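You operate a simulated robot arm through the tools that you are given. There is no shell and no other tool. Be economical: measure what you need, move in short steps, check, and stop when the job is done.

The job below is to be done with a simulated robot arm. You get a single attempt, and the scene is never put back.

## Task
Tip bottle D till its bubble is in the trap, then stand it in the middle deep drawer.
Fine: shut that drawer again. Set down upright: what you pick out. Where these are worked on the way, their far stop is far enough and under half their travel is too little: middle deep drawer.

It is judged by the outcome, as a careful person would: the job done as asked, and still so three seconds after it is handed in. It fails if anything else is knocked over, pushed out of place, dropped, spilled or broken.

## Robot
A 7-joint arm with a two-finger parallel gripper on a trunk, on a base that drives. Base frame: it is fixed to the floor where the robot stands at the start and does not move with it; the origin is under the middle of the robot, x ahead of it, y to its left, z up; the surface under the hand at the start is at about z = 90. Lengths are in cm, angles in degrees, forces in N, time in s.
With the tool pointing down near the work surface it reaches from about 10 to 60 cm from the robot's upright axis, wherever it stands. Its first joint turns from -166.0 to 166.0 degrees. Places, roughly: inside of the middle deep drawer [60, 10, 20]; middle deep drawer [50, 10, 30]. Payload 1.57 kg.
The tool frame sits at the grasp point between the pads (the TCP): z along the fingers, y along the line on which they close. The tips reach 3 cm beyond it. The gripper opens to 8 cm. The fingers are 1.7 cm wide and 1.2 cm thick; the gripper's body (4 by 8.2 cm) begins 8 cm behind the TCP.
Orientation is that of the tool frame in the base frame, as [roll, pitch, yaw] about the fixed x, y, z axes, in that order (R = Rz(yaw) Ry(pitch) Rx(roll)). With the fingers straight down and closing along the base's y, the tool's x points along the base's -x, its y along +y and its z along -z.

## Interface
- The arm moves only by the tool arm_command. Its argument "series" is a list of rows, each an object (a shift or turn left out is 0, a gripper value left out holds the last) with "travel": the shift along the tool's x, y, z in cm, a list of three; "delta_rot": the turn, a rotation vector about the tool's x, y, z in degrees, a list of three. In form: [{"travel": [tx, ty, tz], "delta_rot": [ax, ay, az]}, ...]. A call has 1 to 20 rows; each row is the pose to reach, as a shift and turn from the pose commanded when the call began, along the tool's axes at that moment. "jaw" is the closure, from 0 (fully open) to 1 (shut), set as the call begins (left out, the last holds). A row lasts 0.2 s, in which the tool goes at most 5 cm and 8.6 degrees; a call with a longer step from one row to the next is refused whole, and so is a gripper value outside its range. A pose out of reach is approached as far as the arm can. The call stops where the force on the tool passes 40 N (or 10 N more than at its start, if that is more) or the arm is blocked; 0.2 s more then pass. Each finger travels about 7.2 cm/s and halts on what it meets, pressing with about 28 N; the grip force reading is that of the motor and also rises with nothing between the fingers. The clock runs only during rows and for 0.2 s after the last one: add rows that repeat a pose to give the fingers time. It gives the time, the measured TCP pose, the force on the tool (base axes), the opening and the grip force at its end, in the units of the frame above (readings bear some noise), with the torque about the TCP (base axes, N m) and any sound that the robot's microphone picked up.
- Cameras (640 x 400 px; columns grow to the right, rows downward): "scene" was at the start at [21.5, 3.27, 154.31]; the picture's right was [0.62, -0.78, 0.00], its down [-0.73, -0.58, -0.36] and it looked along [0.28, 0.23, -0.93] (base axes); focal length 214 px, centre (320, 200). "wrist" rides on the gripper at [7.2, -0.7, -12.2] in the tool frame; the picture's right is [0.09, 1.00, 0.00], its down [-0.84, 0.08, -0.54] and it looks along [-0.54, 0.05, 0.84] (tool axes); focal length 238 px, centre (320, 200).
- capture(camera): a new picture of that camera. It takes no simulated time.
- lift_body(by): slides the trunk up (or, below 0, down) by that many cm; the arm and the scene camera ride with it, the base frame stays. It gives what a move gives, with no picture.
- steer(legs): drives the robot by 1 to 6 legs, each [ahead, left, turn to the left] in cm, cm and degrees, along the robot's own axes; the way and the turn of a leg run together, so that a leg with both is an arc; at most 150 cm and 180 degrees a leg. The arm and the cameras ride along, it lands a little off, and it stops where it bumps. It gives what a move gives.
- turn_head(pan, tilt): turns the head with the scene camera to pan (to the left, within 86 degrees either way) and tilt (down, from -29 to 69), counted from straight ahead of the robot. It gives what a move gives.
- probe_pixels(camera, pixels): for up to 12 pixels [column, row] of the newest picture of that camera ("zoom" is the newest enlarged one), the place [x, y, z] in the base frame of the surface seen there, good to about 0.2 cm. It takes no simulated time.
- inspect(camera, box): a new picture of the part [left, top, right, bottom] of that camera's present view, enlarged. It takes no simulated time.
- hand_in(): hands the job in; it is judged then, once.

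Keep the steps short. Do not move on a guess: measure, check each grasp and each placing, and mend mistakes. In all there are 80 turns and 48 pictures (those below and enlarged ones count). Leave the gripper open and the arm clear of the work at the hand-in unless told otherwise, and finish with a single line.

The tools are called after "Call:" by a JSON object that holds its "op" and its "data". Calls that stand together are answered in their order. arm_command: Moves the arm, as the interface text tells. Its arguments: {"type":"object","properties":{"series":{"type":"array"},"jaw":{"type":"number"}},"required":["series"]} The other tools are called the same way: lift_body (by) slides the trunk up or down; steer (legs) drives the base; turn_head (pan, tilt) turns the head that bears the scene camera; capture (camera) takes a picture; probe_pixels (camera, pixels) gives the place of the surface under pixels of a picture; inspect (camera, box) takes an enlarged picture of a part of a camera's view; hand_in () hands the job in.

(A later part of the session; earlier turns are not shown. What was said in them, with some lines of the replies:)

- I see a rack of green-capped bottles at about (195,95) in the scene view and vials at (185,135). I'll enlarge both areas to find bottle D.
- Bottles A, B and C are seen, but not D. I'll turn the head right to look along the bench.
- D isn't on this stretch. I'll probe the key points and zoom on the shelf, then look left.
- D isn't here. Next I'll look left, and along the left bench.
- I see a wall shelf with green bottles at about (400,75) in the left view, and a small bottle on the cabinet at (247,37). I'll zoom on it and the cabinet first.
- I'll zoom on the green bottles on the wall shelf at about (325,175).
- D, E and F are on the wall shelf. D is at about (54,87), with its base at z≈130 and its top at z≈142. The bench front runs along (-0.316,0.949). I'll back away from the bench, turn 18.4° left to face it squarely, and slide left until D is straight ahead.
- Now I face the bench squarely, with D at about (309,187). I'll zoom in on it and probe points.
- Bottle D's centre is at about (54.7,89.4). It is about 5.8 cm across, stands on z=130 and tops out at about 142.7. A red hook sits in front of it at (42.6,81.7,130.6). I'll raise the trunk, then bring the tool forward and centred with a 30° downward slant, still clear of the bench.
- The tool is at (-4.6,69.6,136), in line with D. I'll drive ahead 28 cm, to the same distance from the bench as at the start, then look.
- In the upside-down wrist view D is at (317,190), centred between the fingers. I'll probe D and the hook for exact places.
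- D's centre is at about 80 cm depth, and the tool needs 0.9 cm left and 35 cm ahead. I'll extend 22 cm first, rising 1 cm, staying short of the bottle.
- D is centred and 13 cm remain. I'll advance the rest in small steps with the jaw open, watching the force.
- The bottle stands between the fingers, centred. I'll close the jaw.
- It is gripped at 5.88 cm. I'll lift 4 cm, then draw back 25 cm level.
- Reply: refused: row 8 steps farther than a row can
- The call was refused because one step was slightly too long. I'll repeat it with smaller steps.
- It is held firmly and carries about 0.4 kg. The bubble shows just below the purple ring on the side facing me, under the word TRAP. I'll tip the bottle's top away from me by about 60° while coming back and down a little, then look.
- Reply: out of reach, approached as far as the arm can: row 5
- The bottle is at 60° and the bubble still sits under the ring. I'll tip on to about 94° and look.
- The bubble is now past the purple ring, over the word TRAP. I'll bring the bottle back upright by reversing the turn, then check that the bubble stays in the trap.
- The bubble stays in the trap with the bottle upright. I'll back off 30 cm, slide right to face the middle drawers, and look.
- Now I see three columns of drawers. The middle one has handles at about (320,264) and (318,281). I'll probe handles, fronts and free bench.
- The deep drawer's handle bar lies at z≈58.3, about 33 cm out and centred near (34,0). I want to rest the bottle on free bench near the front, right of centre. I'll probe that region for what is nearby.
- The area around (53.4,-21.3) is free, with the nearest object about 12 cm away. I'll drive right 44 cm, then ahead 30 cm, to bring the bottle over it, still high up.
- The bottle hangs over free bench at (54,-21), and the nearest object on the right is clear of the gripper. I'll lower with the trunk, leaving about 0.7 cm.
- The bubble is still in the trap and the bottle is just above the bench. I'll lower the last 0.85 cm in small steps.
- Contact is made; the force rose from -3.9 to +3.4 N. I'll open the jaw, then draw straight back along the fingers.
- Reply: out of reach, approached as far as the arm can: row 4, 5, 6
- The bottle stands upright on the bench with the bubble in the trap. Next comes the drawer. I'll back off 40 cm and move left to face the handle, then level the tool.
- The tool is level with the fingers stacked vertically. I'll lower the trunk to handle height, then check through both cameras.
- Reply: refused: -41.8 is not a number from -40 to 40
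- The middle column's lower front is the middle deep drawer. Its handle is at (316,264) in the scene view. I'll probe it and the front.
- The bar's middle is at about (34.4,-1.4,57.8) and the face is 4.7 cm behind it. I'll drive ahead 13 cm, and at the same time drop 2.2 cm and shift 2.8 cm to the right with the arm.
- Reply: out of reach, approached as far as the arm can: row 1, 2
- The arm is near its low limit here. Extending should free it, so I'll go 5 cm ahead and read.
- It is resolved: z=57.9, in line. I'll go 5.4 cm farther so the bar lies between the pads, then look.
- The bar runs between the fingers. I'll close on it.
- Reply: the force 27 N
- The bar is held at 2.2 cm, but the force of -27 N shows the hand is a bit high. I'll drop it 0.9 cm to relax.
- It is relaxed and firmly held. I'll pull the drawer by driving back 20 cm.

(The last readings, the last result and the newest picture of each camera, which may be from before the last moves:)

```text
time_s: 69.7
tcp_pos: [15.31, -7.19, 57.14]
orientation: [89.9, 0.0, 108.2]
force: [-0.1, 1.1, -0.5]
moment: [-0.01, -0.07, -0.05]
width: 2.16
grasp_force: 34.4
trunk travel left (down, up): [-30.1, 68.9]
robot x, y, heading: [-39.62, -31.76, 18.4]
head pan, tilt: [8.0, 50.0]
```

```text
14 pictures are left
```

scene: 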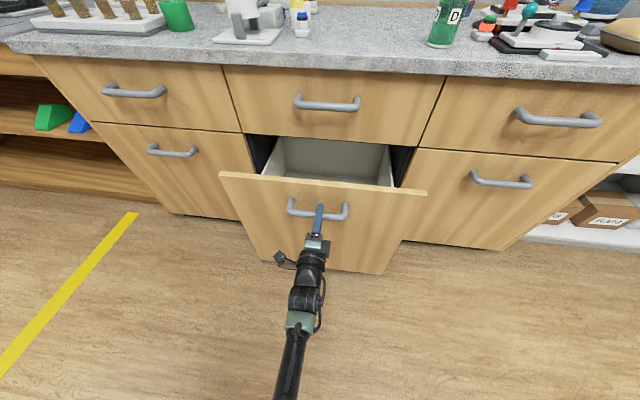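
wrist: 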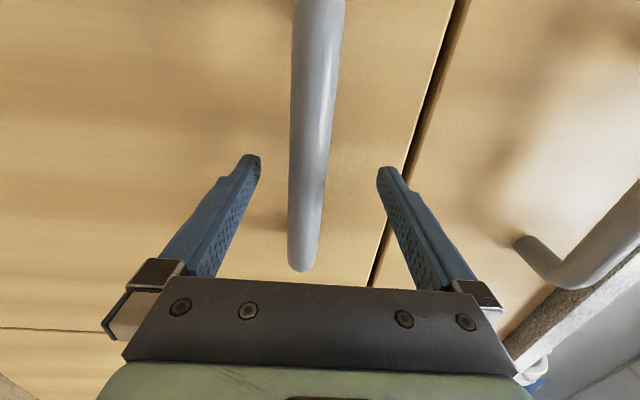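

The drawer is open about 20 cm and still moves freely. I'll pull on toward its stop.

Call:
{"op": "steer", "data": {"legs": [[-22, 0, 0]]}}

Call:
{"op": "capture", "data": {"camera": "scene"}}

```text
time_s: 71.3
tcp_pos: [-5.75, -14.02, 57.1]
orientation: [89.9, 0.0, 108.2]
force: [-0.6, -4.6, 1.3]
moment: [-0.11, -0.14, -0.46]
width: 2.16
grasp_force: 34.9
trunk travel left (down, up): [-30.1, 68.9]
robot x, y, heading: [-60.26, -38.53, 18.2]
head pan, tilt: [8.0, 50.0]
```

```text
13 pictures are left
```

scene: 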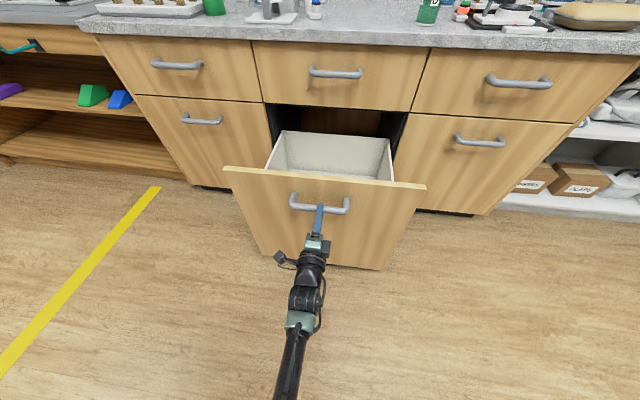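

The tray's back wall is in view. I'll probe its rim and inside.

Call:
{"op": "probe_pixels", "data": {"camera": "scene", "pixels": [[283, 134], [390, 141], [335, 150], [320, 172], [269, 165], [393, 178], [330, 137], [300, 180], [345, 168], [230, 168], [420, 187], [325, 178]]}}

```text
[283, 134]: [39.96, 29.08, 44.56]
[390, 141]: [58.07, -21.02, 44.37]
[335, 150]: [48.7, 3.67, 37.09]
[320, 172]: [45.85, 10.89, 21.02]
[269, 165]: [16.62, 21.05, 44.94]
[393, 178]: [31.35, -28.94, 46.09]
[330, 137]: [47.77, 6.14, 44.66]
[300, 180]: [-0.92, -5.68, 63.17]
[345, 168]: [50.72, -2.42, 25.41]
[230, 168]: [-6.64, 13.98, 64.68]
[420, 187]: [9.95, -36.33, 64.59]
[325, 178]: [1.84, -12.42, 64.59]
```

The drawer is open about 42 cm. The front's top edge is at z=64.6, the tray rim at about 45 and the tray floor below 21, so the bottle must go in from above. I'll release the handle, back off, and turn the tool down at a safe height.

Call:
{"op": "arm_command", "data": {"series": [{"travel": [0, 0, 0]}, {"travel": [0, 0, 0]}, {"travel": [0, 0, 0]}, {"travel": [0, 0, 0]}], "jaw": 0}}

Call:
{"op": "steer", "data": {"legs": [[-12, 0, 0]]}}

Call:
{"op": "lift_body", "data": {"by": 40}}

Call:
{"op": "arm_command", "data": {"series": [{"delta_rot": [0, 0, -8.2]}, {"delta_rot": [0, 0, -16.4]}, {"delta_rot": [0, 0, -24.6]}, {"delta_rot": [0, 0, -32.8]}, {"delta_rot": [0, 0, -41]}, {"delta_rot": [0, 0, -49.2]}, {"delta_rot": [0, 0, -57.4]}, {"delta_rot": [0, 0, -65.6]}, {"delta_rot": [0, 0, -73.8]}, {"delta_rot": [0, 0, -82]}, {"delta_rot": [0, 0, -90]}, {"delta_rot": [0, 0, -90]}]}}

Call:
{"op": "arm_command", "data": {"series": [{"delta_rot": [0, 8.2, 0]}, {"delta_rot": [0, 16.4, 0]}, {"delta_rot": [0, 24.6, 0]}, {"delta_rot": [0, 32.8, 0]}, {"delta_rot": [0, 41, 0]}, {"delta_rot": [0, 49.2, 0]}, {"delta_rot": [0, 57.4, 0]}, {"delta_rot": [0, 65.6, 0]}, {"delta_rot": [0, 73.8, 0]}, {"delta_rot": [0, 82, 0]}, {"delta_rot": [0, 90, 0]}, {"delta_rot": [0, 90, 0]}]}}

```text
time_s: 72.3
tcp_pos: [-5.71, -14.0, 57.15]
orientation: [89.9, 0.0, 108.2]
force: [0.4, 0.0, -1.8]
moment: [0.01, 0.02, -0.02]
width: 8.02
grasp_force: 0.0
trunk travel left (down, up): [-30.1, 68.9]
robot x, y, heading: [-60.43, -38.47, 18.6]
head pan, tilt: [8.0, 50.0]
```

```text
time_s: 73.6
tcp_pos: [-16.89, -17.6, 57.13]
orientation: [89.9, 0.1, 108.5]
force: [0.0, -0.3, -0.7]
moment: [0.0, 0.02, 0.01]
width: 7.99
grasp_force: 0.0
trunk travel left (down, up): [-30.1, 68.9]
robot x, y, heading: [-71.6, -42.27, 18.6]
head pan, tilt: [8.0, 50.0]
```

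```text
time_s: 77.4
tcp_pos: [-16.84, -17.51, 97.05]
orientation: [89.8, 0.0, 108.5]
force: [0.3, 0.0, -0.3]
moment: [0.01, -0.02, -0.01]
width: 8.0
grasp_force: 0.2
trunk travel left (down, up): [-70.1, 28.9]
robot x, y, heading: [-71.46, -42.45, 18.6]
head pan, tilt: [8.0, 50.0]
```

```text
time_s: 80.0
tcp_pos: [-16.92, -17.66, 97.15]
orientation: [-49.0, 89.8, -30.5]
force: [-0.5, -0.1, 0.0]
moment: [0.02, 0.02, 0.03]
width: 8.0
grasp_force: 0.0
trunk travel left (down, up): [-70.1, 28.9]
robot x, y, heading: [-71.65, -42.15, 18.5]
head pan, tilt: [8.0, 50.0]
```

```text
time_s: 82.6
tcp_pos: [-17.07, -17.52, 97.15]
orientation: [180.0, 0.0, -161.6]
force: [0.0, 0.4, 0.3]
moment: [-0.02, 0.0, 0.0]
width: 8.02
grasp_force: 0.0
trunk travel left (down, up): [-70.1, 28.9]
robot x, y, heading: [-71.21, -42.65, 18.5]
head pan, tilt: [8.0, 50.0]
```

The tool points down in clear air, 11 cm in front of the handle. Here I'll test how low the arm alone can go with the trunk kept high, since the forearm must stay above the drawer front.

Call:
{"op": "arm_command", "data": {"series": [{"travel": [2.5, 0, 4]}, {"travel": [5, 0, 8]}, {"travel": [7, 0, 12]}, {"travel": [7, 0, 16.5]}, {"travel": [7, 0, 21]}, {"travel": [7, 0, 25.5]}, {"travel": [7, 0, 30]}, {"travel": [7, 0, 34.5]}, {"travel": [7, 0, 39]}, {"travel": [7, 0, 43]}, {"travel": [7, 0, 43]}]}}

Call:
{"op": "turn_head", "data": {"pan": 8, "tilt": 60}}

Call:
{"op": "capture", "data": {"camera": "scene"}}

```text
time_s: 85.0
tcp_pos: [-32.47, -21.56, 63.32]
orientation: [180.0, 0.2, -161.6]
force: [-0.3, 0.1, -0.4]
moment: [-0.01, 0.02, -0.01]
width: 8.01
grasp_force: 0.1
out of reach, approached as far as the arm can: row 6, 7, 8, 9, 10, 11
trunk travel left (down, up): [-70.1, 28.9]
robot x, y, heading: [-71.39, -42.06, 18.2]
head pan, tilt: [8.0, 50.0]
```

```text
time_s: 85.7
tcp_pos: [-32.36, -21.57, 63.35]
orientation: [-180.0, 0.1, -161.7]
force: [-0.9, 0.6, -0.9]
moment: [-0.02, 0.01, 0.01]
width: 7.99
grasp_force: 0.0
trunk travel left (down, up): [-70.1, 28.9]
robot x, y, heading: [-71.3, -42.35, 18.4]
head pan, tilt: [8.0, 60.0]
```

```text
12 pictures are left
```

scene: 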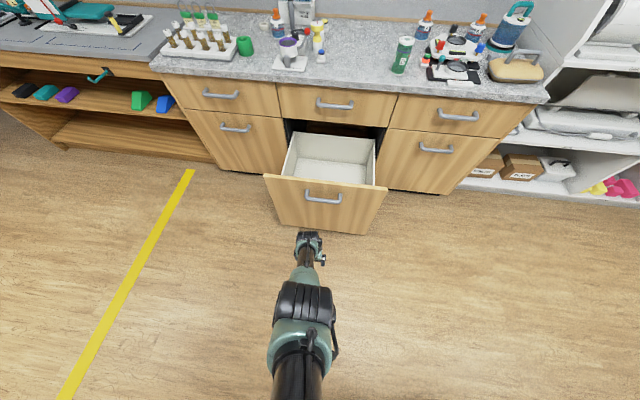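

The arm can't dip over the high drawer front. The tray's side rim is only z≈45, though, so I'll place the bottle from the drawer's right side, where the bench bottle is also in reach. First I'll raise the arm and trunk, then drive around to the right of the open drawer.

Call:
{"op": "arm_command", "data": {"series": [{"travel": [0, 0, -4.5]}, {"travel": [0, 0, -9]}, {"travel": [0, 0, -13.5]}, {"travel": [0, 0, -18]}, {"travel": [0, 0, -22.5]}, {"travel": [0, 0, -27]}, {"travel": [0, 0, -31.5]}, {"travel": [0, 0, -36]}, {"travel": [0, 0, -40.5]}, {"travel": [0, 0, -44]}, {"travel": [0, 0, -44]}]}}

Call:
{"op": "lift_body", "data": {"by": 26}}

Call:
{"op": "steer", "data": {"legs": [[0, -54, 0], [55, 0, 0]]}}

Call:
{"op": "turn_head", "data": {"pan": 20, "tilt": 60}}

Call:
{"op": "capture", "data": {"camera": "scene"}}

```text
time_s: 88.1
tcp_pos: [-32.66, -21.61, 91.5]
orientation: [179.9, 0.1, -161.6]
force: [0.2, -0.2, 0.2]
moment: [0.03, 0.01, 0.0]
width: 8.01
grasp_force: 0.1
out of reach, approached as far as the arm can: row 7, 8, 9, 10, 11
trunk travel left (down, up): [-70.1, 28.9]
robot x, y, heading: [-70.97, -42.1, 18.7]
head pan, tilt: [8.0, 60.0]
```

```text
time_s: 90.8
tcp_pos: [-32.72, -21.54, 117.5]
orientation: [-180.0, 0.2, -161.6]
force: [0.4, -0.8, 0.2]
moment: [-0.02, -0.01, 0.01]
width: 8.01
grasp_force: 0.2
trunk travel left (down, up): [-96.1, 2.9]
robot x, y, heading: [-71.52, -42.34, 18.4]
head pan, tilt: [8.0, 60.0]
```

```text
time_s: 96.7
tcp_pos: [37.01, -54.56, 117.44]
orientation: [-180.0, 0.0, -161.6]
force: [-0.2, -0.2, -0.2]
moment: [0.0, 0.0, 0.02]
width: 7.99
grasp_force: 0.1
trunk travel left (down, up): [-96.1, 2.9]
robot x, y, heading: [-1.03, -75.18, 18.5]
head pan, tilt: [8.0, 60.0]
```

```text
time_s: 97.4
tcp_pos: [37.06, -54.48, 117.54]
orientation: [180.0, 0.1, -161.6]
force: [0.2, -0.1, -0.4]
moment: [-0.01, -0.02, 0.03]
width: 7.99
grasp_force: 0.1
trunk travel left (down, up): [-96.1, 2.9]
robot x, y, heading: [-1.66, -75.5, 18.6]
head pan, tilt: [20.0, 60.0]
```

```text
11 pictures are left
```

scene: 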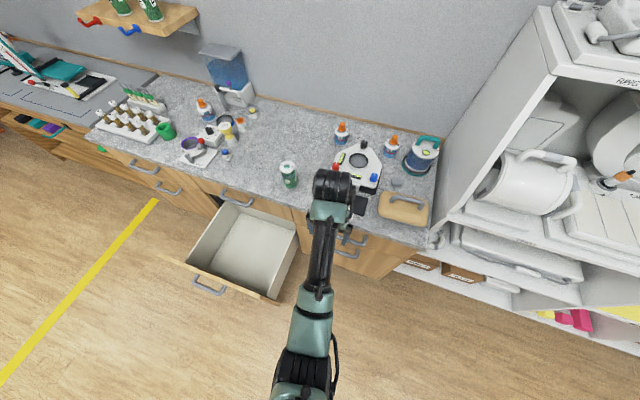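

I can see into the empty tray and the bottle at (288,173). I'll probe the bottle top, the tray floor and its rims.

Call:
{"op": "probe_pixels", "data": {"camera": "scene", "pixels": [[287, 165], [287, 161], [289, 184], [230, 265], [250, 270], [240, 240], [283, 230], [272, 292], [298, 240], [215, 280], [280, 262], [265, 285]]}}

Call:
{"op": "inspect", "data": {"camera": "scene", "box": [170, 140, 378, 310]}}

```text
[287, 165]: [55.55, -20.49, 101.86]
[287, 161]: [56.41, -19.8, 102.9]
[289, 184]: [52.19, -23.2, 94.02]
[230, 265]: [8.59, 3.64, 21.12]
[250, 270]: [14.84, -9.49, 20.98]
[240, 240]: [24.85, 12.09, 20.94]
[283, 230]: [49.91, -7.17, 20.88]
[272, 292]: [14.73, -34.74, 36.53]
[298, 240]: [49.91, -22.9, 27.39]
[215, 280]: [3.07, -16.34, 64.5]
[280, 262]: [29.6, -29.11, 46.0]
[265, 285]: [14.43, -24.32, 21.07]
```

```text
2.35 times, centred on (274, 225) of scene
```

zoom: 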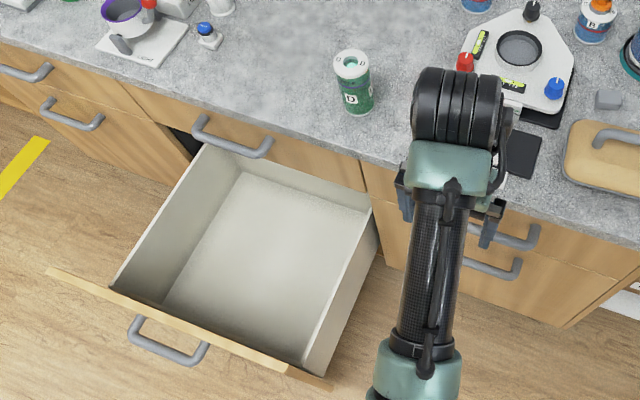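

The tray is empty. Its floor is at z=21 and its right rim at z≈46. The bottle is at (54,-21.2) with its top at 102.8. I'll drive ahead 26 cm with the hand high above the bench items.

Call:
{"op": "steer", "data": {"legs": [[26, 0, 0]]}}

```text
time_s: 99.3
tcp_pos: [60.95, -46.62, 117.53]
orientation: [180.0, 0.1, -161.6]
force: [-0.2, -0.3, -0.4]
moment: [-0.03, -0.03, 0.03]
width: 7.98
grasp_force: 0.0
trunk travel left (down, up): [-96.1, 2.9]
robot x, y, heading: [22.29, -67.41, 18.4]
head pan, tilt: [20.0, 60.0]
```

I'll shift the hand 26.3 cm left and 1.4 cm ahead to be over the bottle, staying high, then check with the wrist camera.

Call:
{"op": "arm_command", "data": {"series": [{"travel": [-0.2, 4.4, 0]}, {"travel": [-0.5, 8.8, 0]}, {"travel": [-0.7, 13.2, 0]}, {"travel": [-1, 17.6, 0]}, {"travel": [-1.2, 22, 0]}, {"travel": [-1.4, 26.3, 0]}, {"travel": [-1.4, 26.3, 0]}]}}

Call:
{"op": "capture", "data": {"camera": "wrist"}}

```text
time_s: 100.9
tcp_pos: [54.22, -21.15, 117.58]
orientation: [179.9, 0.1, -161.7]
force: [0.1, 0.1, 0.8]
moment: [0.0, -0.04, 0.02]
width: 8.0
grasp_force: 0.2
trunk travel left (down, up): [-96.1, 2.9]
robot x, y, heading: [22.43, -67.01, 18.6]
head pan, tilt: [20.0, 60.0]
```

```text
9 pictures are left
```

wrist: 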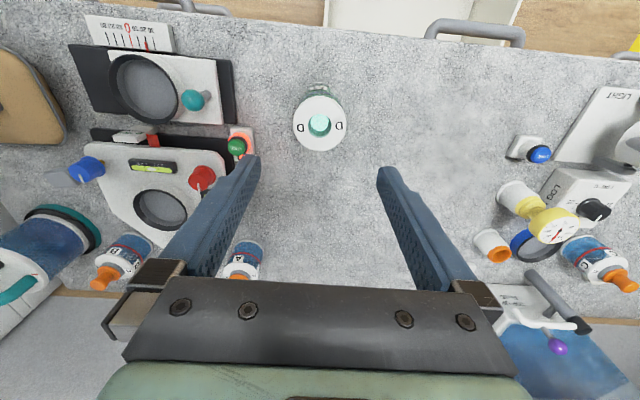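

The bottle's cap is at (320,124) in the wrist view, centred across the fingers. I'll probe its rim for the exact centre.

Call:
{"op": "probe_pixels", "data": {"camera": "wrist", "pixels": [[297, 124], [343, 124], [320, 101], [320, 147], [304, 124], [335, 124], [320, 108], [320, 140]]}}

```text
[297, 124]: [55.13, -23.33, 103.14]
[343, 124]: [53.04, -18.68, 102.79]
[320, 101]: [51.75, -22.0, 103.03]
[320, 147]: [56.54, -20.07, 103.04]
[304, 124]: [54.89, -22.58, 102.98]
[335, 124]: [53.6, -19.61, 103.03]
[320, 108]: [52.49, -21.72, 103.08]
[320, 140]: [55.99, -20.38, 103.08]
```

The cap centre is (54.1,-21.0), under the tool. I'll lower the trunk 19.5 cm around the cap, then close.

Call:
{"op": "lift_body", "data": {"by": -12}}

Call:
{"op": "lift_body", "data": {"by": -7.5}}

Call:
{"op": "arm_command", "data": {"series": [{"travel": [0, 0, 0]}, {"travel": [0, 0, 0]}, {"travel": [0, 0, 0]}, {"travel": [0, 0, 0]}], "jaw": 1}}

```text
time_s: 102.4
tcp_pos: [54.12, -21.16, 105.45]
orientation: [179.9, 0.1, -161.7]
force: [-0.5, -0.5, 0.6]
moment: [0.01, -0.01, 0.01]
width: 8.0
grasp_force: 0.0
trunk travel left (down, up): [-84.1, 14.9]
robot x, y, heading: [21.95, -67.25, 18.4]
head pan, tilt: [20.0, 60.0]
```

```text
time_s: 103.5
tcp_pos: [54.17, -21.21, 97.99]
orientation: [180.0, 0.0, -161.5]
force: [-0.1, -0.4, 0.8]
moment: [0.02, -0.02, -0.02]
width: 7.99
grasp_force: 0.1
trunk travel left (down, up): [-76.6, 22.4]
robot x, y, heading: [22.22, -67.3, 18.4]
head pan, tilt: [20.0, 60.0]
```

```text
time_s: 104.5
tcp_pos: [54.02, -21.15, 98.07]
orientation: [-180.0, 0.2, -161.6]
force: [0.5, 0.2, 0.8]
moment: [-0.03, 0.03, -0.08]
width: 5.91
grasp_force: 28.3
trunk travel left (down, up): [-76.6, 22.4]
robot x, y, heading: [22.44, -67.37, 18.5]
head pan, tilt: [20.0, 60.0]
```

It is gripped at 5.91 cm. I'll lift 18 cm with the trunk, then carry it back and left to hang over the tray at about (24.9,-18.1).

Call:
{"op": "lift_body", "data": {"by": 18}}

Call:
{"op": "arm_command", "data": {"series": [{"travel": [3.8, 1.7, 0]}, {"travel": [7.6, 3.4, 0]}, {"travel": [11.4, 5.1, 0]}, {"travel": [15.2, 6.8, 0]}, {"travel": [19, 8.5, 0]}, {"travel": [22.8, 10.2, 0]}, {"travel": [26.65, 12, 0]}, {"travel": [26.65, 12, 0]}]}}

Call:
{"op": "turn_head", "data": {"pan": 60, "tilt": 60}}

Call:
{"op": "capture", "data": {"camera": "scene"}}

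```text
time_s: 106.5
tcp_pos: [54.09, -21.11, 115.88]
orientation: [-180.0, 0.1, -161.6]
force: [0.4, 0.0, -3.9]
moment: [0.01, 0.01, -0.02]
width: 5.81
grasp_force: 27.7
trunk travel left (down, up): [-94.6, 4.4]
robot x, y, heading: [21.9, -67.09, 18.8]
head pan, tilt: [20.0, 60.0]
```

```text
time_s: 108.3
tcp_pos: [25.18, -18.3, 116.02]
orientation: [179.9, 0.1, -161.7]
force: [0.8, -1.0, -3.3]
moment: [0.0, 0.0, -0.01]
width: 5.84
grasp_force: 28.2
trunk travel left (down, up): [-94.6, 4.4]
robot x, y, heading: [22.07, -67.11, 18.7]
head pan, tilt: [20.0, 60.0]
```

```text
time_s: 109.4
tcp_pos: [25.11, -18.31, 116.03]
orientation: [180.0, 0.0, -161.7]
force: [0.0, -0.4, -3.2]
moment: [0.01, 0.02, 0.0]
width: 5.81
grasp_force: 27.9
trunk travel left (down, up): [-94.6, 4.4]
robot x, y, heading: [22.48, -66.86, 18.2]
head pan, tilt: [60.0, 60.0]
```

```text
8 pictures are left
```

scene: 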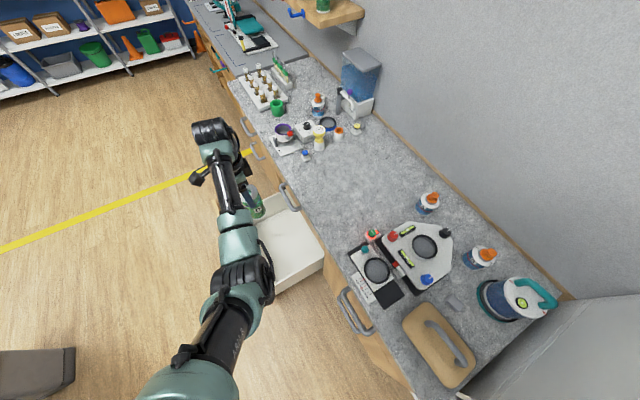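

The bottle hangs over the tray. I'll lower the arm itself 14 cm so it straightens and slopes down to the hand. The trunk then does the rest, and the forearm clears the tray rim.

Call:
{"op": "arm_command", "data": {"series": [{"travel": [0, 0, 4]}, {"travel": [0, 0, 8]}, {"travel": [0, 0, 11]}, {"travel": [0, 0, 14]}, {"travel": [0, 0, 14]}]}}

Call:
{"op": "lift_body", "data": {"by": -35}}

Call:
{"op": "capture", "data": {"camera": "scene"}}

```text
time_s: 110.6
tcp_pos: [25.03, -18.23, 101.76]
orientation: [-180.0, 0.2, -161.6]
force: [0.2, -0.1, -3.7]
moment: [-0.02, 0.0, -0.03]
width: 5.8
grasp_force: 27.4
trunk travel left (down, up): [-94.6, 4.4]
robot x, y, heading: [22.27, -67.27, 18.4]
head pan, tilt: [60.0, 60.0]
```

```text
time_s: 114.0
tcp_pos: [24.93, -18.28, 66.92]
orientation: [-179.9, 0.1, -161.6]
force: [0.3, 0.0, -3.3]
moment: [-0.03, 0.0, -0.01]
width: 5.8
grasp_force: 28.0
trunk travel left (down, up): [-59.6, 39.4]
robot x, y, heading: [22.33, -67.3, 18.6]
head pan, tilt: [60.0, 60.0]
```

```text
7 pictures are left
```

scene: 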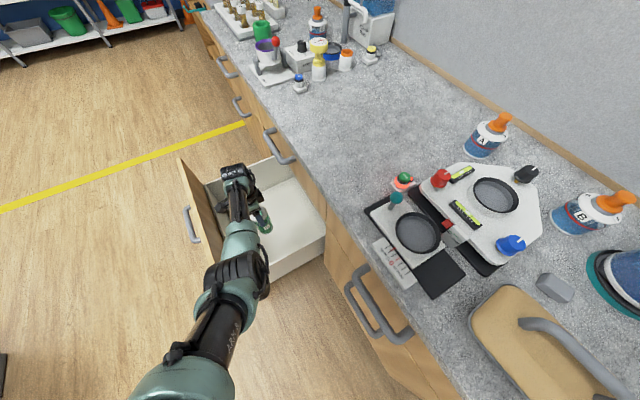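

I'll probe the top surface of the forearm and elbow to make sure they clear the tray rim and drawer front after the remaining 38 cm drop.

Call:
{"op": "probe_pixels", "data": {"camera": "scene", "pixels": [[236, 172], [238, 205], [242, 232], [240, 255], [232, 275], [258, 285], [220, 320], [208, 260], [265, 262], [181, 160], [190, 270], [255, 215]]}}

```text
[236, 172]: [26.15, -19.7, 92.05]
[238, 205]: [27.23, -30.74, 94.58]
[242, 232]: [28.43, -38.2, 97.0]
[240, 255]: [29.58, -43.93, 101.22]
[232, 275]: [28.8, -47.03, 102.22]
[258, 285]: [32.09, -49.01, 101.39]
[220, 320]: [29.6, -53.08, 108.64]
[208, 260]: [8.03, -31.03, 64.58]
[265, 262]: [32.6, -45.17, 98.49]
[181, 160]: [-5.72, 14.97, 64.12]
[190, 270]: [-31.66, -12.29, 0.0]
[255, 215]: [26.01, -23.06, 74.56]
```

After the drop the forearm's underside should clear the rim by an estimated 3–5 cm, and the drawer front is 18 cm away. I'll go down 28 cm, then check closely.

Call:
{"op": "lift_body", "data": {"by": -28}}

Call:
{"op": "capture", "data": {"camera": "scene"}}

Call:
{"op": "capture", "data": {"camera": "wrist"}}

```text
time_s: 116.8
tcp_pos: [24.93, -18.21, 38.72]
orientation: [180.0, 0.1, -161.6]
force: [1.2, 0.4, -4.1]
moment: [0.0, -0.01, 0.0]
width: 5.8
grasp_force: 28.0
trunk travel left (down, up): [-31.6, 67.4]
robot x, y, heading: [22.19, -66.96, 18.6]
head pan, tilt: [60.0, 60.0]
```

```text
6 pictures are left
```

scene: 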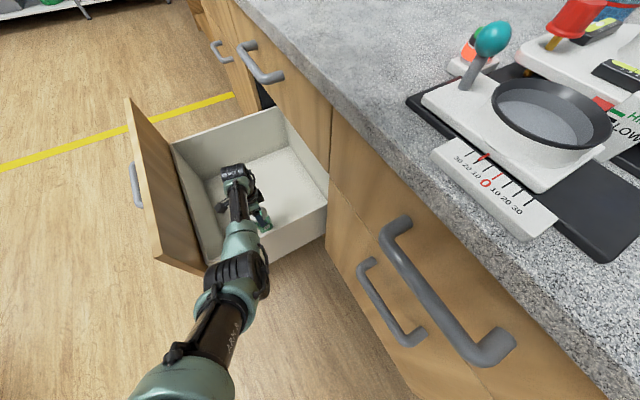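

```text
5 pictures are left
```

wrist: 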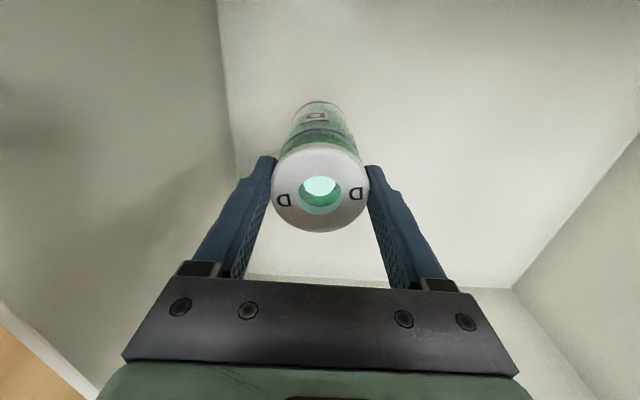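

The bottle is upright over the tray floor and away from its walls. I'll go down 7 cm and read the force, then do the last bit in small steps.

Call:
{"op": "lift_body", "data": {"by": -4}}

Call:
{"op": "lift_body", "data": {"by": -4}}

Call:
{"op": "inspect", "data": {"camera": "scene", "box": [120, 90, 344, 320]}}

```text
time_s: 117.6
tcp_pos: [25.07, -18.23, 34.97]
orientation: [-180.0, 0.1, -161.6]
force: [-0.6, -0.2, -3.7]
moment: [0.0, 0.02, 0.01]
width: 5.79
grasp_force: 28.2
trunk travel left (down, up): [-27.6, 71.4]
robot x, y, heading: [22.3, -67.32, 18.6]
head pan, tilt: [60.0, 60.0]
```

```text
time_s: 118.2
tcp_pos: [24.91, -17.56, 33.56]
orientation: [179.5, 0.3, -161.6]
force: [-0.5, -3.5, 10.6]
moment: [-0.12, -0.04, -0.02]
width: 5.77
grasp_force: 28.2
trunk travel left (down, up): [-25.6, 73.4]
robot x, y, heading: [22.23, -67.28, 18.5]
head pan, tilt: [60.0, 60.0]
stopped: the force on the tool passed its limit at 58 N (the readings are from after the stop); the commanded pose is now the measured one
```

```text
1.74 times, centred on (232, 205) of scene
```

zoom: 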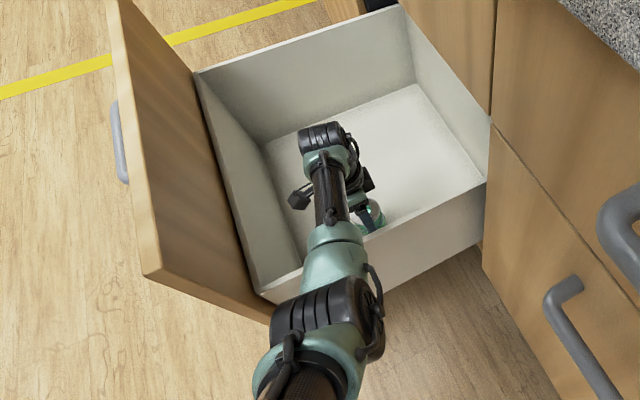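

The thick part of the forearm touched the tray rim while the bottle was still 4.5 cm up. I'll raise 25 cm. Then I'll bring the hand nearer the robot-side wall with the arm steeper (11 cm lower relative to the trunk), so only the thin part of the arm crosses the rim.

Call:
{"op": "lift_body", "data": {"by": 25}}

Call:
{"op": "arm_command", "data": {"series": [{"travel": [1, -1.4, 0], "delta_rot": [0.5, 0.3, 0]}, {"travel": [2.5, -3.5, 0], "delta_rot": [0.5, 0.3, 0]}, {"travel": [4.1, -5.3, 0], "delta_rot": [0.5, 0.3, 0]}, {"travel": [4.1, -5.3, 4], "delta_rot": [0.5, 0.3, 0]}, {"travel": [4.1, -5.3, 8], "delta_rot": [0.5, 0.3, 0]}, {"travel": [4.1, -5.3, 11], "delta_rot": [0.5, 0.3, 0]}, {"travel": [4.1, -5.3, 11], "delta_rot": [0.5, 0.3, 0]}]}}

Call:
{"op": "capture", "data": {"camera": "scene"}}

```text
time_s: 120.7
tcp_pos: [24.93, -17.74, 58.53]
orientation: [179.6, 0.2, -161.6]
force: [0.1, -0.7, -3.5]
moment: [0.03, 0.05, -0.04]
width: 5.74
grasp_force: 27.8
trunk travel left (down, up): [-50.6, 48.4]
robot x, y, heading: [22.25, -67.25, 18.5]
head pan, tilt: [60.0, 60.0]
```

```text
time_s: 122.3
tcp_pos: [22.79, -24.08, 47.37]
orientation: [-180.0, 0.0, -161.6]
force: [0.4, 0.0, -4.5]
moment: [0.05, 0.0, -0.03]
width: 5.75
grasp_force: 28.7
trunk travel left (down, up): [-50.6, 48.4]
robot x, y, heading: [22.62, -67.35, 18.6]
head pan, tilt: [60.0, 60.0]
```

```text
3 pictures are left
```

scene: 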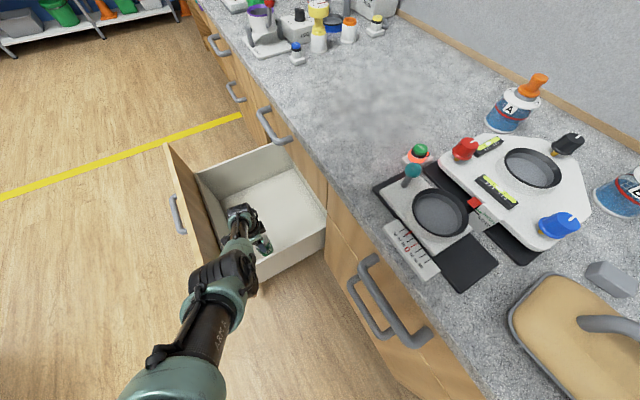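

Arm reached the steeper pose. I'll probe the forearm's heights and the rim before lowering.

Call:
{"op": "probe_pixels", "data": {"camera": "scene", "pixels": [[240, 212], [240, 230], [240, 245], [235, 258], [225, 275], [222, 290], [259, 241], [300, 240], [262, 260], [268, 252]]}}

```text
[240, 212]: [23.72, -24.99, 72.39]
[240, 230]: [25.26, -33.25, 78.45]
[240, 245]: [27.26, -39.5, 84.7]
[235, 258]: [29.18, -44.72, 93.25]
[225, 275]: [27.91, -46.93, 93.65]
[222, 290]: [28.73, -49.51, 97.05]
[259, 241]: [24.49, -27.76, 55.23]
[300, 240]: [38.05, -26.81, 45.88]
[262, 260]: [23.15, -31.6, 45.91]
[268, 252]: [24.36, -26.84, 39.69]
```

The forearm underside over the rim will end at about z=52, against a rim at 46. I'll lower in stages.

Call:
{"op": "lift_body", "data": {"by": -13}}

Call:
{"op": "lift_body", "data": {"by": -4}}

```text
time_s: 123.9
tcp_pos: [22.8, -24.11, 34.32]
orientation: [-179.9, -0.1, -161.7]
force: [-0.5, -0.1, -4.2]
moment: [0.02, 0.01, 0.02]
width: 5.73
grasp_force: 28.4
trunk travel left (down, up): [-37.6, 61.4]
robot x, y, heading: [22.41, -67.56, 18.2]
head pan, tilt: [60.0, 60.0]
```

```text
time_s: 124.3
tcp_pos: [22.59, -23.88, 33.55]
orientation: [-179.8, 0.0, -161.7]
force: [0.2, 0.2, 3.2]
moment: [0.2, -0.07, -0.01]
width: 5.78
grasp_force: 28.7
trunk travel left (down, up): [-36.6, 62.4]
robot x, y, heading: [22.29, -67.14, 18.4]
head pan, tilt: [60.0, 60.0]
stopped: the force on the tool passed its limit at 50 N (the readings are from after the stop); the commanded pose is now the measured one
```

It stopped at the same height again, so this may be the bottle reaching the floor, having slid in the grip. I'll check with the wrist camera.

Call:
{"op": "capture", "data": {"camera": "wrist"}}

Call:
{"op": "probe_pixels", "data": {"camera": "wrist", "pixels": [[290, 190], [352, 190], [320, 160], [320, 222], [320, 110], [400, 100], [320, 95], [230, 100]]}}

```text
2 pictures are left
```

wrist: 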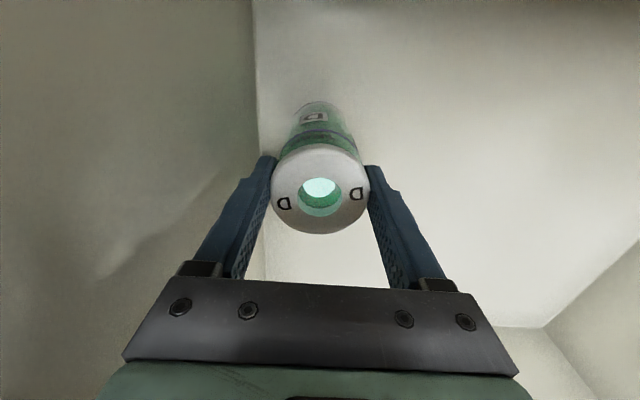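

```text
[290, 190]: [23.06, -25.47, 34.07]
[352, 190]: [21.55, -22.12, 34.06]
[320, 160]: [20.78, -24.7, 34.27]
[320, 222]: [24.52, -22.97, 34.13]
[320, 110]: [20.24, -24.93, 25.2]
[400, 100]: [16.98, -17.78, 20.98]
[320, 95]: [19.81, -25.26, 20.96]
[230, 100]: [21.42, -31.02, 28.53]
```

The cap top is level at z=34.1, which is the bottle's 13 cm above the floor at 21. So the bottle stands on the tray floor, upright. I'll open the jaw and rise straight up.

Call:
{"op": "arm_command", "data": {"series": [{"travel": [0, 0, 0]}, {"travel": [0, 0, 0]}, {"travel": [0, 0, 0]}, {"travel": [0, 0, 0]}], "jaw": 0}}

Call:
{"op": "lift_body", "data": {"by": 6}}

Call:
{"op": "lift_body", "data": {"by": 38}}

Call:
{"op": "capture", "data": {"camera": "scene"}}

```text
time_s: 125.3
tcp_pos: [22.65, -23.82, 33.74]
orientation: [-179.8, -0.1, -161.6]
force: [0.1, 0.8, 0.2]
moment: [-0.02, -0.01, 0.01]
width: 8.0
grasp_force: 0.1
trunk travel left (down, up): [-36.6, 62.4]
robot x, y, heading: [22.51, -66.71, 18.3]
head pan, tilt: [60.0, 60.0]
```

```text
time_s: 126.3
tcp_pos: [22.67, -23.97, 39.63]
orientation: [-179.8, -0.1, -161.6]
force: [0.3, -0.1, 0.0]
moment: [0.02, 0.02, -0.01]
width: 7.99
grasp_force: 0.0
trunk travel left (down, up): [-42.6, 56.4]
robot x, y, heading: [22.37, -67.26, 18.8]
head pan, tilt: [60.0, 60.0]
```

```text
time_s: 130.0
tcp_pos: [22.69, -23.92, 77.52]
orientation: [-179.7, 0.0, -161.6]
force: [0.2, 0.2, 0.7]
moment: [-0.03, -0.03, -0.02]
width: 8.0
grasp_force: 0.1
trunk travel left (down, up): [-80.6, 18.4]
robot x, y, heading: [22.26, -67.15, 18.4]
head pan, tilt: [60.0, 60.0]
```

```text
1 pictures are left
```

scene: 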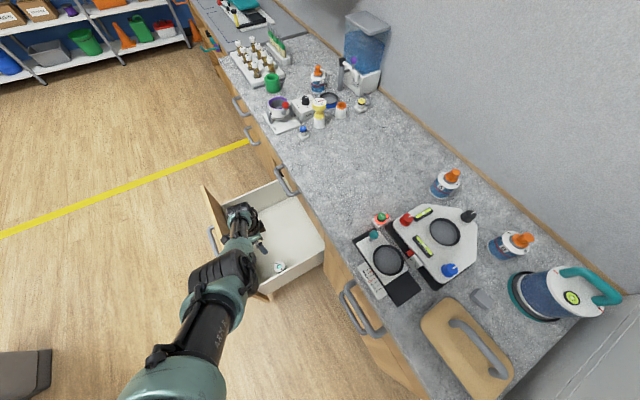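

Bottle D stands upright in the tray at about (280,266). I'll lift the trunk a bit more, drive back past the drawer front with the hand above it, then move left to face the drawer.

Call:
{"op": "lift_body", "data": {"by": 14}}

Call:
{"op": "probe_pixels", "data": {"camera": "scene", "pixels": [[280, 264], [276, 264], [284, 264], [280, 270], [225, 255], [203, 190], [257, 293]]}}

Call:
{"op": "steer", "data": {"legs": [[-80, 0, 0], [0, 59, 0]]}}

```text
time_s: 131.7
tcp_pos: [22.82, -23.89, 91.69]
orientation: [-179.7, -0.2, -161.6]
force: [0.0, 0.6, 0.3]
moment: [-0.02, -0.01, -0.04]
width: 8.0
grasp_force: 0.1
trunk travel left (down, up): [-94.6, 4.4]
robot x, y, heading: [22.31, -66.92, 18.7]
head pan, tilt: [60.0, 60.0]
```

```text
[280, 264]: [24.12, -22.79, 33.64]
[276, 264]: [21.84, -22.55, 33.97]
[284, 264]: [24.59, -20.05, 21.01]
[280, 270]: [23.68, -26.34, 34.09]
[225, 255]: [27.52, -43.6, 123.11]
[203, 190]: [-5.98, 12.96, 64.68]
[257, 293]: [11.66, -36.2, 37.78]
```

```text
time_s: 138.8
tcp_pos: [-71.22, 6.76, 91.68]
orientation: [-179.8, -0.1, -161.1]
force: [0.0, -1.1, -0.2]
moment: [-0.03, -0.01, 0.03]
width: 8.01
grasp_force: 0.1
trunk travel left (down, up): [-94.6, 4.4]
robot x, y, heading: [-70.69, -36.81, 19.2]
head pan, tilt: [60.0, 60.0]
```

The robot is centred on the drawer and 69 cm back from its handle. I'll swing the hand to the front with jaw closed, then level it.

Call:
{"op": "arm_command", "data": {"series": [{"travel": [-2.5, -3, -2]}, {"travel": [-5, -6, -4]}, {"travel": [-7.5, -9, -6]}, {"travel": [-10, -12, -8]}, {"travel": [-12.5, -15, -10]}, {"travel": [-15, -18, -12]}, {"travel": [-17.5, -21, -14]}, {"travel": [-20, -24, -16]}, {"travel": [-22.5, -27, -18]}, {"travel": [-25, -30, -20]}, {"travel": [-27.5, -33, -22]}, {"travel": [-30, -36, -24]}, {"travel": [-32.5, -39, -25]}, {"travel": [-35, -41.5, -25]}, {"travel": [-35, -41.5, -25]}], "jaw": 1}}

Call:
{"op": "arm_command", "data": {"series": [{"delta_rot": [0, -8.2, 0]}, {"delta_rot": [0, -16.4, 0]}, {"delta_rot": [0, -24.6, 0]}, {"delta_rot": [0, -32.8, 0]}, {"delta_rot": [0, -41, 0]}, {"delta_rot": [0, -49.2, 0]}, {"delta_rot": [0, -57.4, 0]}, {"delta_rot": [0, -65.6, 0]}, {"delta_rot": [0, -73.8, 0]}, {"delta_rot": [0, -82, 0]}, {"delta_rot": [0, -90, 0]}, {"delta_rot": [0, -90, 0]}]}}

Call:
{"op": "steer", "data": {"legs": [[0, 0, -0.9]]}}

Call:
{"op": "lift_body", "data": {"by": -40}}

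```text
time_s: 142.0
tcp_pos: [-24.59, -20.95, 116.77]
orientation: [-179.7, -0.1, -160.9]
force: [0.9, 1.2, -0.4]
moment: [0.0, -0.02, 0.02]
width: 0.01
grasp_force: 21.3
trunk travel left (down, up): [-94.6, 4.4]
robot x, y, heading: [-71.07, -36.62, 19.2]
head pan, tilt: [60.0, 60.0]
```

```text
time_s: 144.6
tcp_pos: [-24.69, -20.88, 116.76]
orientation: [-96.9, 89.8, -77.8]
force: [0.2, 0.5, 0.2]
moment: [-0.02, 0.0, 0.06]
width: 0.0
grasp_force: 21.0
trunk travel left (down, up): [-94.6, 4.4]
robot x, y, heading: [-71.11, -36.73, 19.0]
head pan, tilt: [60.0, 60.0]
```

```text
time_s: 145.4
tcp_pos: [-24.41, -21.7, 116.71]
orientation: [-103.3, 89.7, -85.3]
force: [-0.7, -0.3, 0.1]
moment: [-0.02, 0.02, 0.02]
width: 0.0
grasp_force: 21.6
trunk travel left (down, up): [-94.6, 4.4]
robot x, y, heading: [-71.02, -36.64, 18.2]
head pan, tilt: [60.0, 60.0]
```

```text
time_s: 149.2
tcp_pos: [-24.43, -21.66, 76.68]
orientation: [-103.6, 89.8, -85.5]
force: [0.2, 0.4, -0.7]
moment: [-0.04, 0.01, -0.07]
width: 0.0
grasp_force: 21.5
trunk travel left (down, up): [-54.6, 44.4]
robot x, y, heading: [-71.03, -36.45, 18.2]
head pan, tilt: [60.0, 60.0]
```

The hand is level and centred in front of the drawer. I'll lower it to z≈50, below the handle, and drive until the fingertips are just short of the face.

Call:
{"op": "lift_body", "data": {"by": -26.7}}

Call:
{"op": "steer", "data": {"legs": [[19, 0, 0]]}}

```text
time_s: 151.9
tcp_pos: [-24.42, -21.7, 49.93]
orientation: [-103.5, 89.7, -85.2]
force: [0.3, -0.2, -0.6]
moment: [-0.02, 0.03, -0.01]
width: 0.0
grasp_force: 21.4
trunk travel left (down, up): [-27.9, 71.1]
robot x, y, heading: [-71.1, -36.33, 18.1]
head pan, tilt: [60.0, 60.0]
```

```text
time_s: 153.4
tcp_pos: [-6.54, -15.6, 50.09]
orientation: [-103.4, 89.7, -85.0]
force: [-0.4, -0.1, 0.2]
moment: [-0.02, -0.02, 0.0]
width: 0.0
grasp_force: 21.0
trunk travel left (down, up): [-27.9, 71.1]
robot x, y, heading: [-53.04, -30.89, 18.7]
head pan, tilt: [60.0, 60.0]
```

The fingertips are about 3 cm from the face. I'll push gently with the arm at about 6 cm/s for 24 cm.

Call:
{"op": "arm_command", "data": {"series": [{"travel": [0, 0, 0.8]}, {"travel": [0, 0, 1.6]}, {"travel": [0, 0, 2.4]}, {"travel": [0, 0, 3.2]}, {"travel": [0, 0, 4.2]}, {"travel": [0, 0, 5.4]}, {"travel": [0, 0, 6.6]}, {"travel": [0, 0, 7.9]}, {"travel": [0, 0, 9.2]}, {"travel": [0, 0, 10.5]}, {"travel": [0, 0, 11.8]}, {"travel": [0, 0, 13.1]}, {"travel": [0, 0, 14.4]}, {"travel": [0, 0, 15.7]}, {"travel": [0, 0, 17]}, {"travel": [0, 0, 18.3]}, {"travel": [0, 0, 19.6]}, {"travel": [0, 0, 20.8]}, {"travel": [0, 0, 21.6]}, {"travel": [0, 0, 22]}]}}

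```text
time_s: 157.7
tcp_pos: [14.25, -8.71, 50.18]
orientation: [-103.7, 89.7, -85.4]
force: [0.7, -0.3, -0.2]
moment: [0.01, 0.01, -0.05]
width: 0.02
grasp_force: 21.0
trunk travel left (down, up): [-27.9, 71.1]
robot x, y, heading: [-53.07, -30.55, 18.5]
head pan, tilt: [60.0, 60.0]
```

The hand went 22 cm, pushing the face about 19 cm. I'll drive ahead 20 cm with it in contact.

Call:
{"op": "steer", "data": {"legs": [[10, 0, 0], [9, 0, 0]]}}

```text
time_s: 159.5
tcp_pos: [32.26, -2.68, 49.98]
orientation: [-106.7, 89.6, -88.5]
force: [-0.2, 0.1, -0.3]
moment: [-0.01, -0.03, 0.04]
width: 0.0
grasp_force: 21.5
trunk travel left (down, up): [-27.9, 71.1]
robot x, y, heading: [-35.43, -24.51, 18.4]
head pan, tilt: [60.0, 60.0]
```

About 4.5 cm should remain. I'll finish with the arm in slow steps until it meets the stop.

Call:
{"op": "arm_command", "data": {"series": [{"travel": [0, 0, 0.5]}, {"travel": [0, 0, 1]}, {"travel": [0, 0, 1.5]}, {"travel": [0, 0, 2]}, {"travel": [0, 0, 2.5]}, {"travel": [0, 0, 3]}, {"travel": [0, 0, 3.5]}, {"travel": [0, 0, 4]}, {"travel": [0, 0, 4.4]}, {"travel": [0, 0, 4.8]}, {"travel": [0, 0, 5.2]}, {"travel": [0, 0, 5.6]}, {"travel": [0, 0, 6]}, {"travel": [0, 0, 6.4]}]}}

```text
time_s: 162.5
tcp_pos: [35.02, -1.58, 50.83]
orientation: [-108.5, 89.6, -90.1]
force: [-0.8, -0.2, 0.0]
moment: [-0.01, -0.04, -0.03]
width: 0.0
grasp_force: 21.0
out of reach, approached as far as the arm can: row 6, 7, 8, 9, 10, 11, 12, 13, 14
trunk travel left (down, up): [-27.9, 71.1]
robot x, y, heading: [-35.42, -24.89, 18.4]
head pan, tilt: [60.0, 60.0]
```

The arm is at the end of its reach, about 1.5 cm short. I'll draw it back 6 cm, drive up 8 cm, and push again with the force guard.

Call:
{"op": "arm_command", "data": {"series": [{"travel": [0, 0, -3]}, {"travel": [0, 0, -6]}, {"travel": [0, 0, -9]}, {"travel": [0, 0, -11]}, {"travel": [0, 0, -11]}]}}

Call:
{"op": "steer", "data": {"legs": [[6, 0, 0]]}}

```text
time_s: 163.7
tcp_pos: [24.59, -4.72, 50.96]
orientation: [-109.3, 89.7, -90.8]
force: [0.0, -0.4, 0.5]
moment: [0.0, 0.01, 0.05]
width: 0.02
grasp_force: 21.5
trunk travel left (down, up): [-27.9, 71.1]
robot x, y, heading: [-35.25, -24.71, 18.6]
head pan, tilt: [60.0, 60.0]
```

```text
time_s: 164.7
tcp_pos: [30.2, -2.97, 51.05]
orientation: [-107.8, 89.8, -89.5]
force: [-0.6, -0.2, 0.1]
moment: [0.0, -0.01, -0.01]
width: 0.02
grasp_force: 21.7
trunk travel left (down, up): [-27.9, 71.1]
robot x, y, heading: [-29.68, -22.89, 18.3]
head pan, tilt: [60.0, 60.0]
```

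Now I'll push ahead up to 8 cm in 0.5 cm steps, stopping on force.

Call:
{"op": "arm_command", "data": {"series": [{"travel": [0, 0, 1]}, {"travel": [0, 0, 2]}, {"travel": [0, 0, 3]}, {"travel": [0, 0, 3.6]}, {"travel": [0, 0, 4.2]}, {"travel": [0, 0, 4.7]}, {"travel": [0, 0, 5.1]}, {"travel": [0, 0, 5.5]}, {"travel": [0, 0, 5.9]}, {"travel": [0, 0, 6.3]}, {"travel": [0, 0, 6.7]}, {"travel": [0, 0, 7.1]}, {"travel": [0, 0, 7.5]}, {"travel": [0, 0, 8]}]}}

```text
time_s: 167.2
tcp_pos: [36.3, -1.02, 51.04]
orientation: [-57.5, 89.6, -39.2]
force: [-14.2, -4.8, 8.2]
moment: [0.0, -0.09, 0.04]
width: 0.0
grasp_force: 20.8
trunk travel left (down, up): [-27.9, 71.1]
robot x, y, heading: [-29.84, -22.64, 18.4]
head pan, tilt: [60.0, 60.0]
stopped in row 12: the force on the tool passed its limit at 48 N (the readings are from after the stop); the commanded pose is now the measured one
```

The push met a hard stop with the tips at the shut-face depth (37.1 against 37.3). I'll back away, open the jaw, and check with the last picture.

Call:
{"op": "steer", "data": {"legs": [[-35, 0, 0]]}}

Call:
{"op": "arm_command", "data": {"series": [{"travel": [0, 0, 0]}, {"travel": [0, 0, 0]}, {"travel": [0, 0, 0]}, {"travel": [0, 0, 0]}, {"travel": [0, 0, 0]}], "jaw": 0}}

Call:
{"op": "lift_body", "data": {"by": 40}}

Call:
{"op": "turn_head", "data": {"pan": 10, "tilt": 40}}

Call:
{"op": "capture", "data": {"camera": "scene"}}

```text
time_s: 169.4
tcp_pos: [3.49, -11.5, 50.8]
orientation: [-117.5, 89.7, -98.8]
force: [0.7, 0.4, 0.0]
moment: [0.02, -0.01, -0.01]
width: 0.0
grasp_force: 21.5
trunk travel left (down, up): [-27.9, 71.1]
robot x, y, heading: [-62.24, -33.96, 18.8]
head pan, tilt: [60.0, 60.0]
```

```text
time_s: 170.6
tcp_pos: [3.6, -11.56, 50.63]
orientation: [-118.5, 89.6, -99.7]
force: [-0.5, -0.3, 0.6]
moment: [-0.01, 0.01, -0.01]
width: 7.96
grasp_force: 0.0
trunk travel left (down, up): [-27.9, 71.1]
robot x, y, heading: [-62.53, -33.91, 18.9]
head pan, tilt: [60.0, 60.0]
```

```text
time_s: 174.4
tcp_pos: [3.6, -11.5, 90.68]
orientation: [-118.1, 89.7, -99.5]
force: [0.0, 0.6, -0.9]
moment: [0.01, 0.01, 0.01]
width: 8.0
grasp_force: 0.0
trunk travel left (down, up): [-67.9, 31.1]
robot x, y, heading: [-62.12, -33.8, 18.6]
head pan, tilt: [60.0, 60.0]
```

```text
time_s: 175.6
tcp_pos: [3.53, -11.44, 90.75]
orientation: [-118.0, 89.6, -99.3]
force: [-0.3, 0.0, -0.1]
moment: [-0.01, -0.02, 0.03]
width: 7.99
grasp_force: 0.0
trunk travel left (down, up): [-67.9, 31.1]
robot x, y, heading: [-62.16, -33.68, 18.9]
head pan, tilt: [10.0, 40.0]
```

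```text
0 pictures are left
```

scene: 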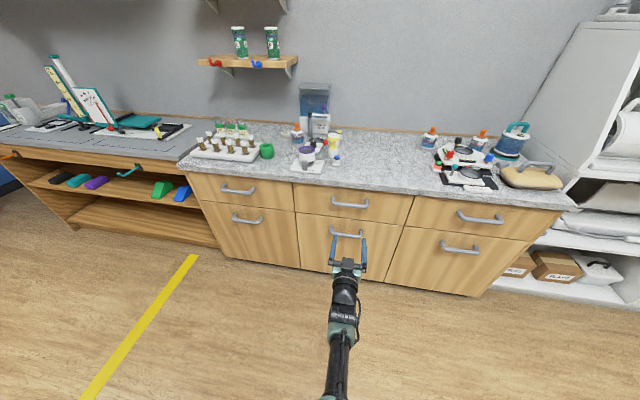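

I'll check the shut drawer's depth by probing its face against the neighbouring fronts.

Call:
{"op": "probe_pixels", "data": {"camera": "scene", "pixels": [[310, 240], [390, 250], [330, 205], [285, 235], [405, 255], [345, 235], [376, 250], [310, 222]]}}

```text
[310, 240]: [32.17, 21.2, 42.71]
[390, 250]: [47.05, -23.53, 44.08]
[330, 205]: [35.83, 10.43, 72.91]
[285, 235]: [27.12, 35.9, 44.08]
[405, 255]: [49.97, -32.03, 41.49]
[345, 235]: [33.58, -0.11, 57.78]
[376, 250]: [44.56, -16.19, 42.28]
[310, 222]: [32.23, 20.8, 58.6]
```

The drawer face is flush with its neighbours (37.2 against 37.0–37.4), so it is shut. The jaw is open and the arm is clear, so I'm handing in.

Call:
{"op": "hand_in", "data": {}}

```text
The job is handed in.
```

Bottle D's bubble is in the trap, and the bottle was stood upright in the middle deep drawer, which is shut flush again; I could not see inside once it was closed.
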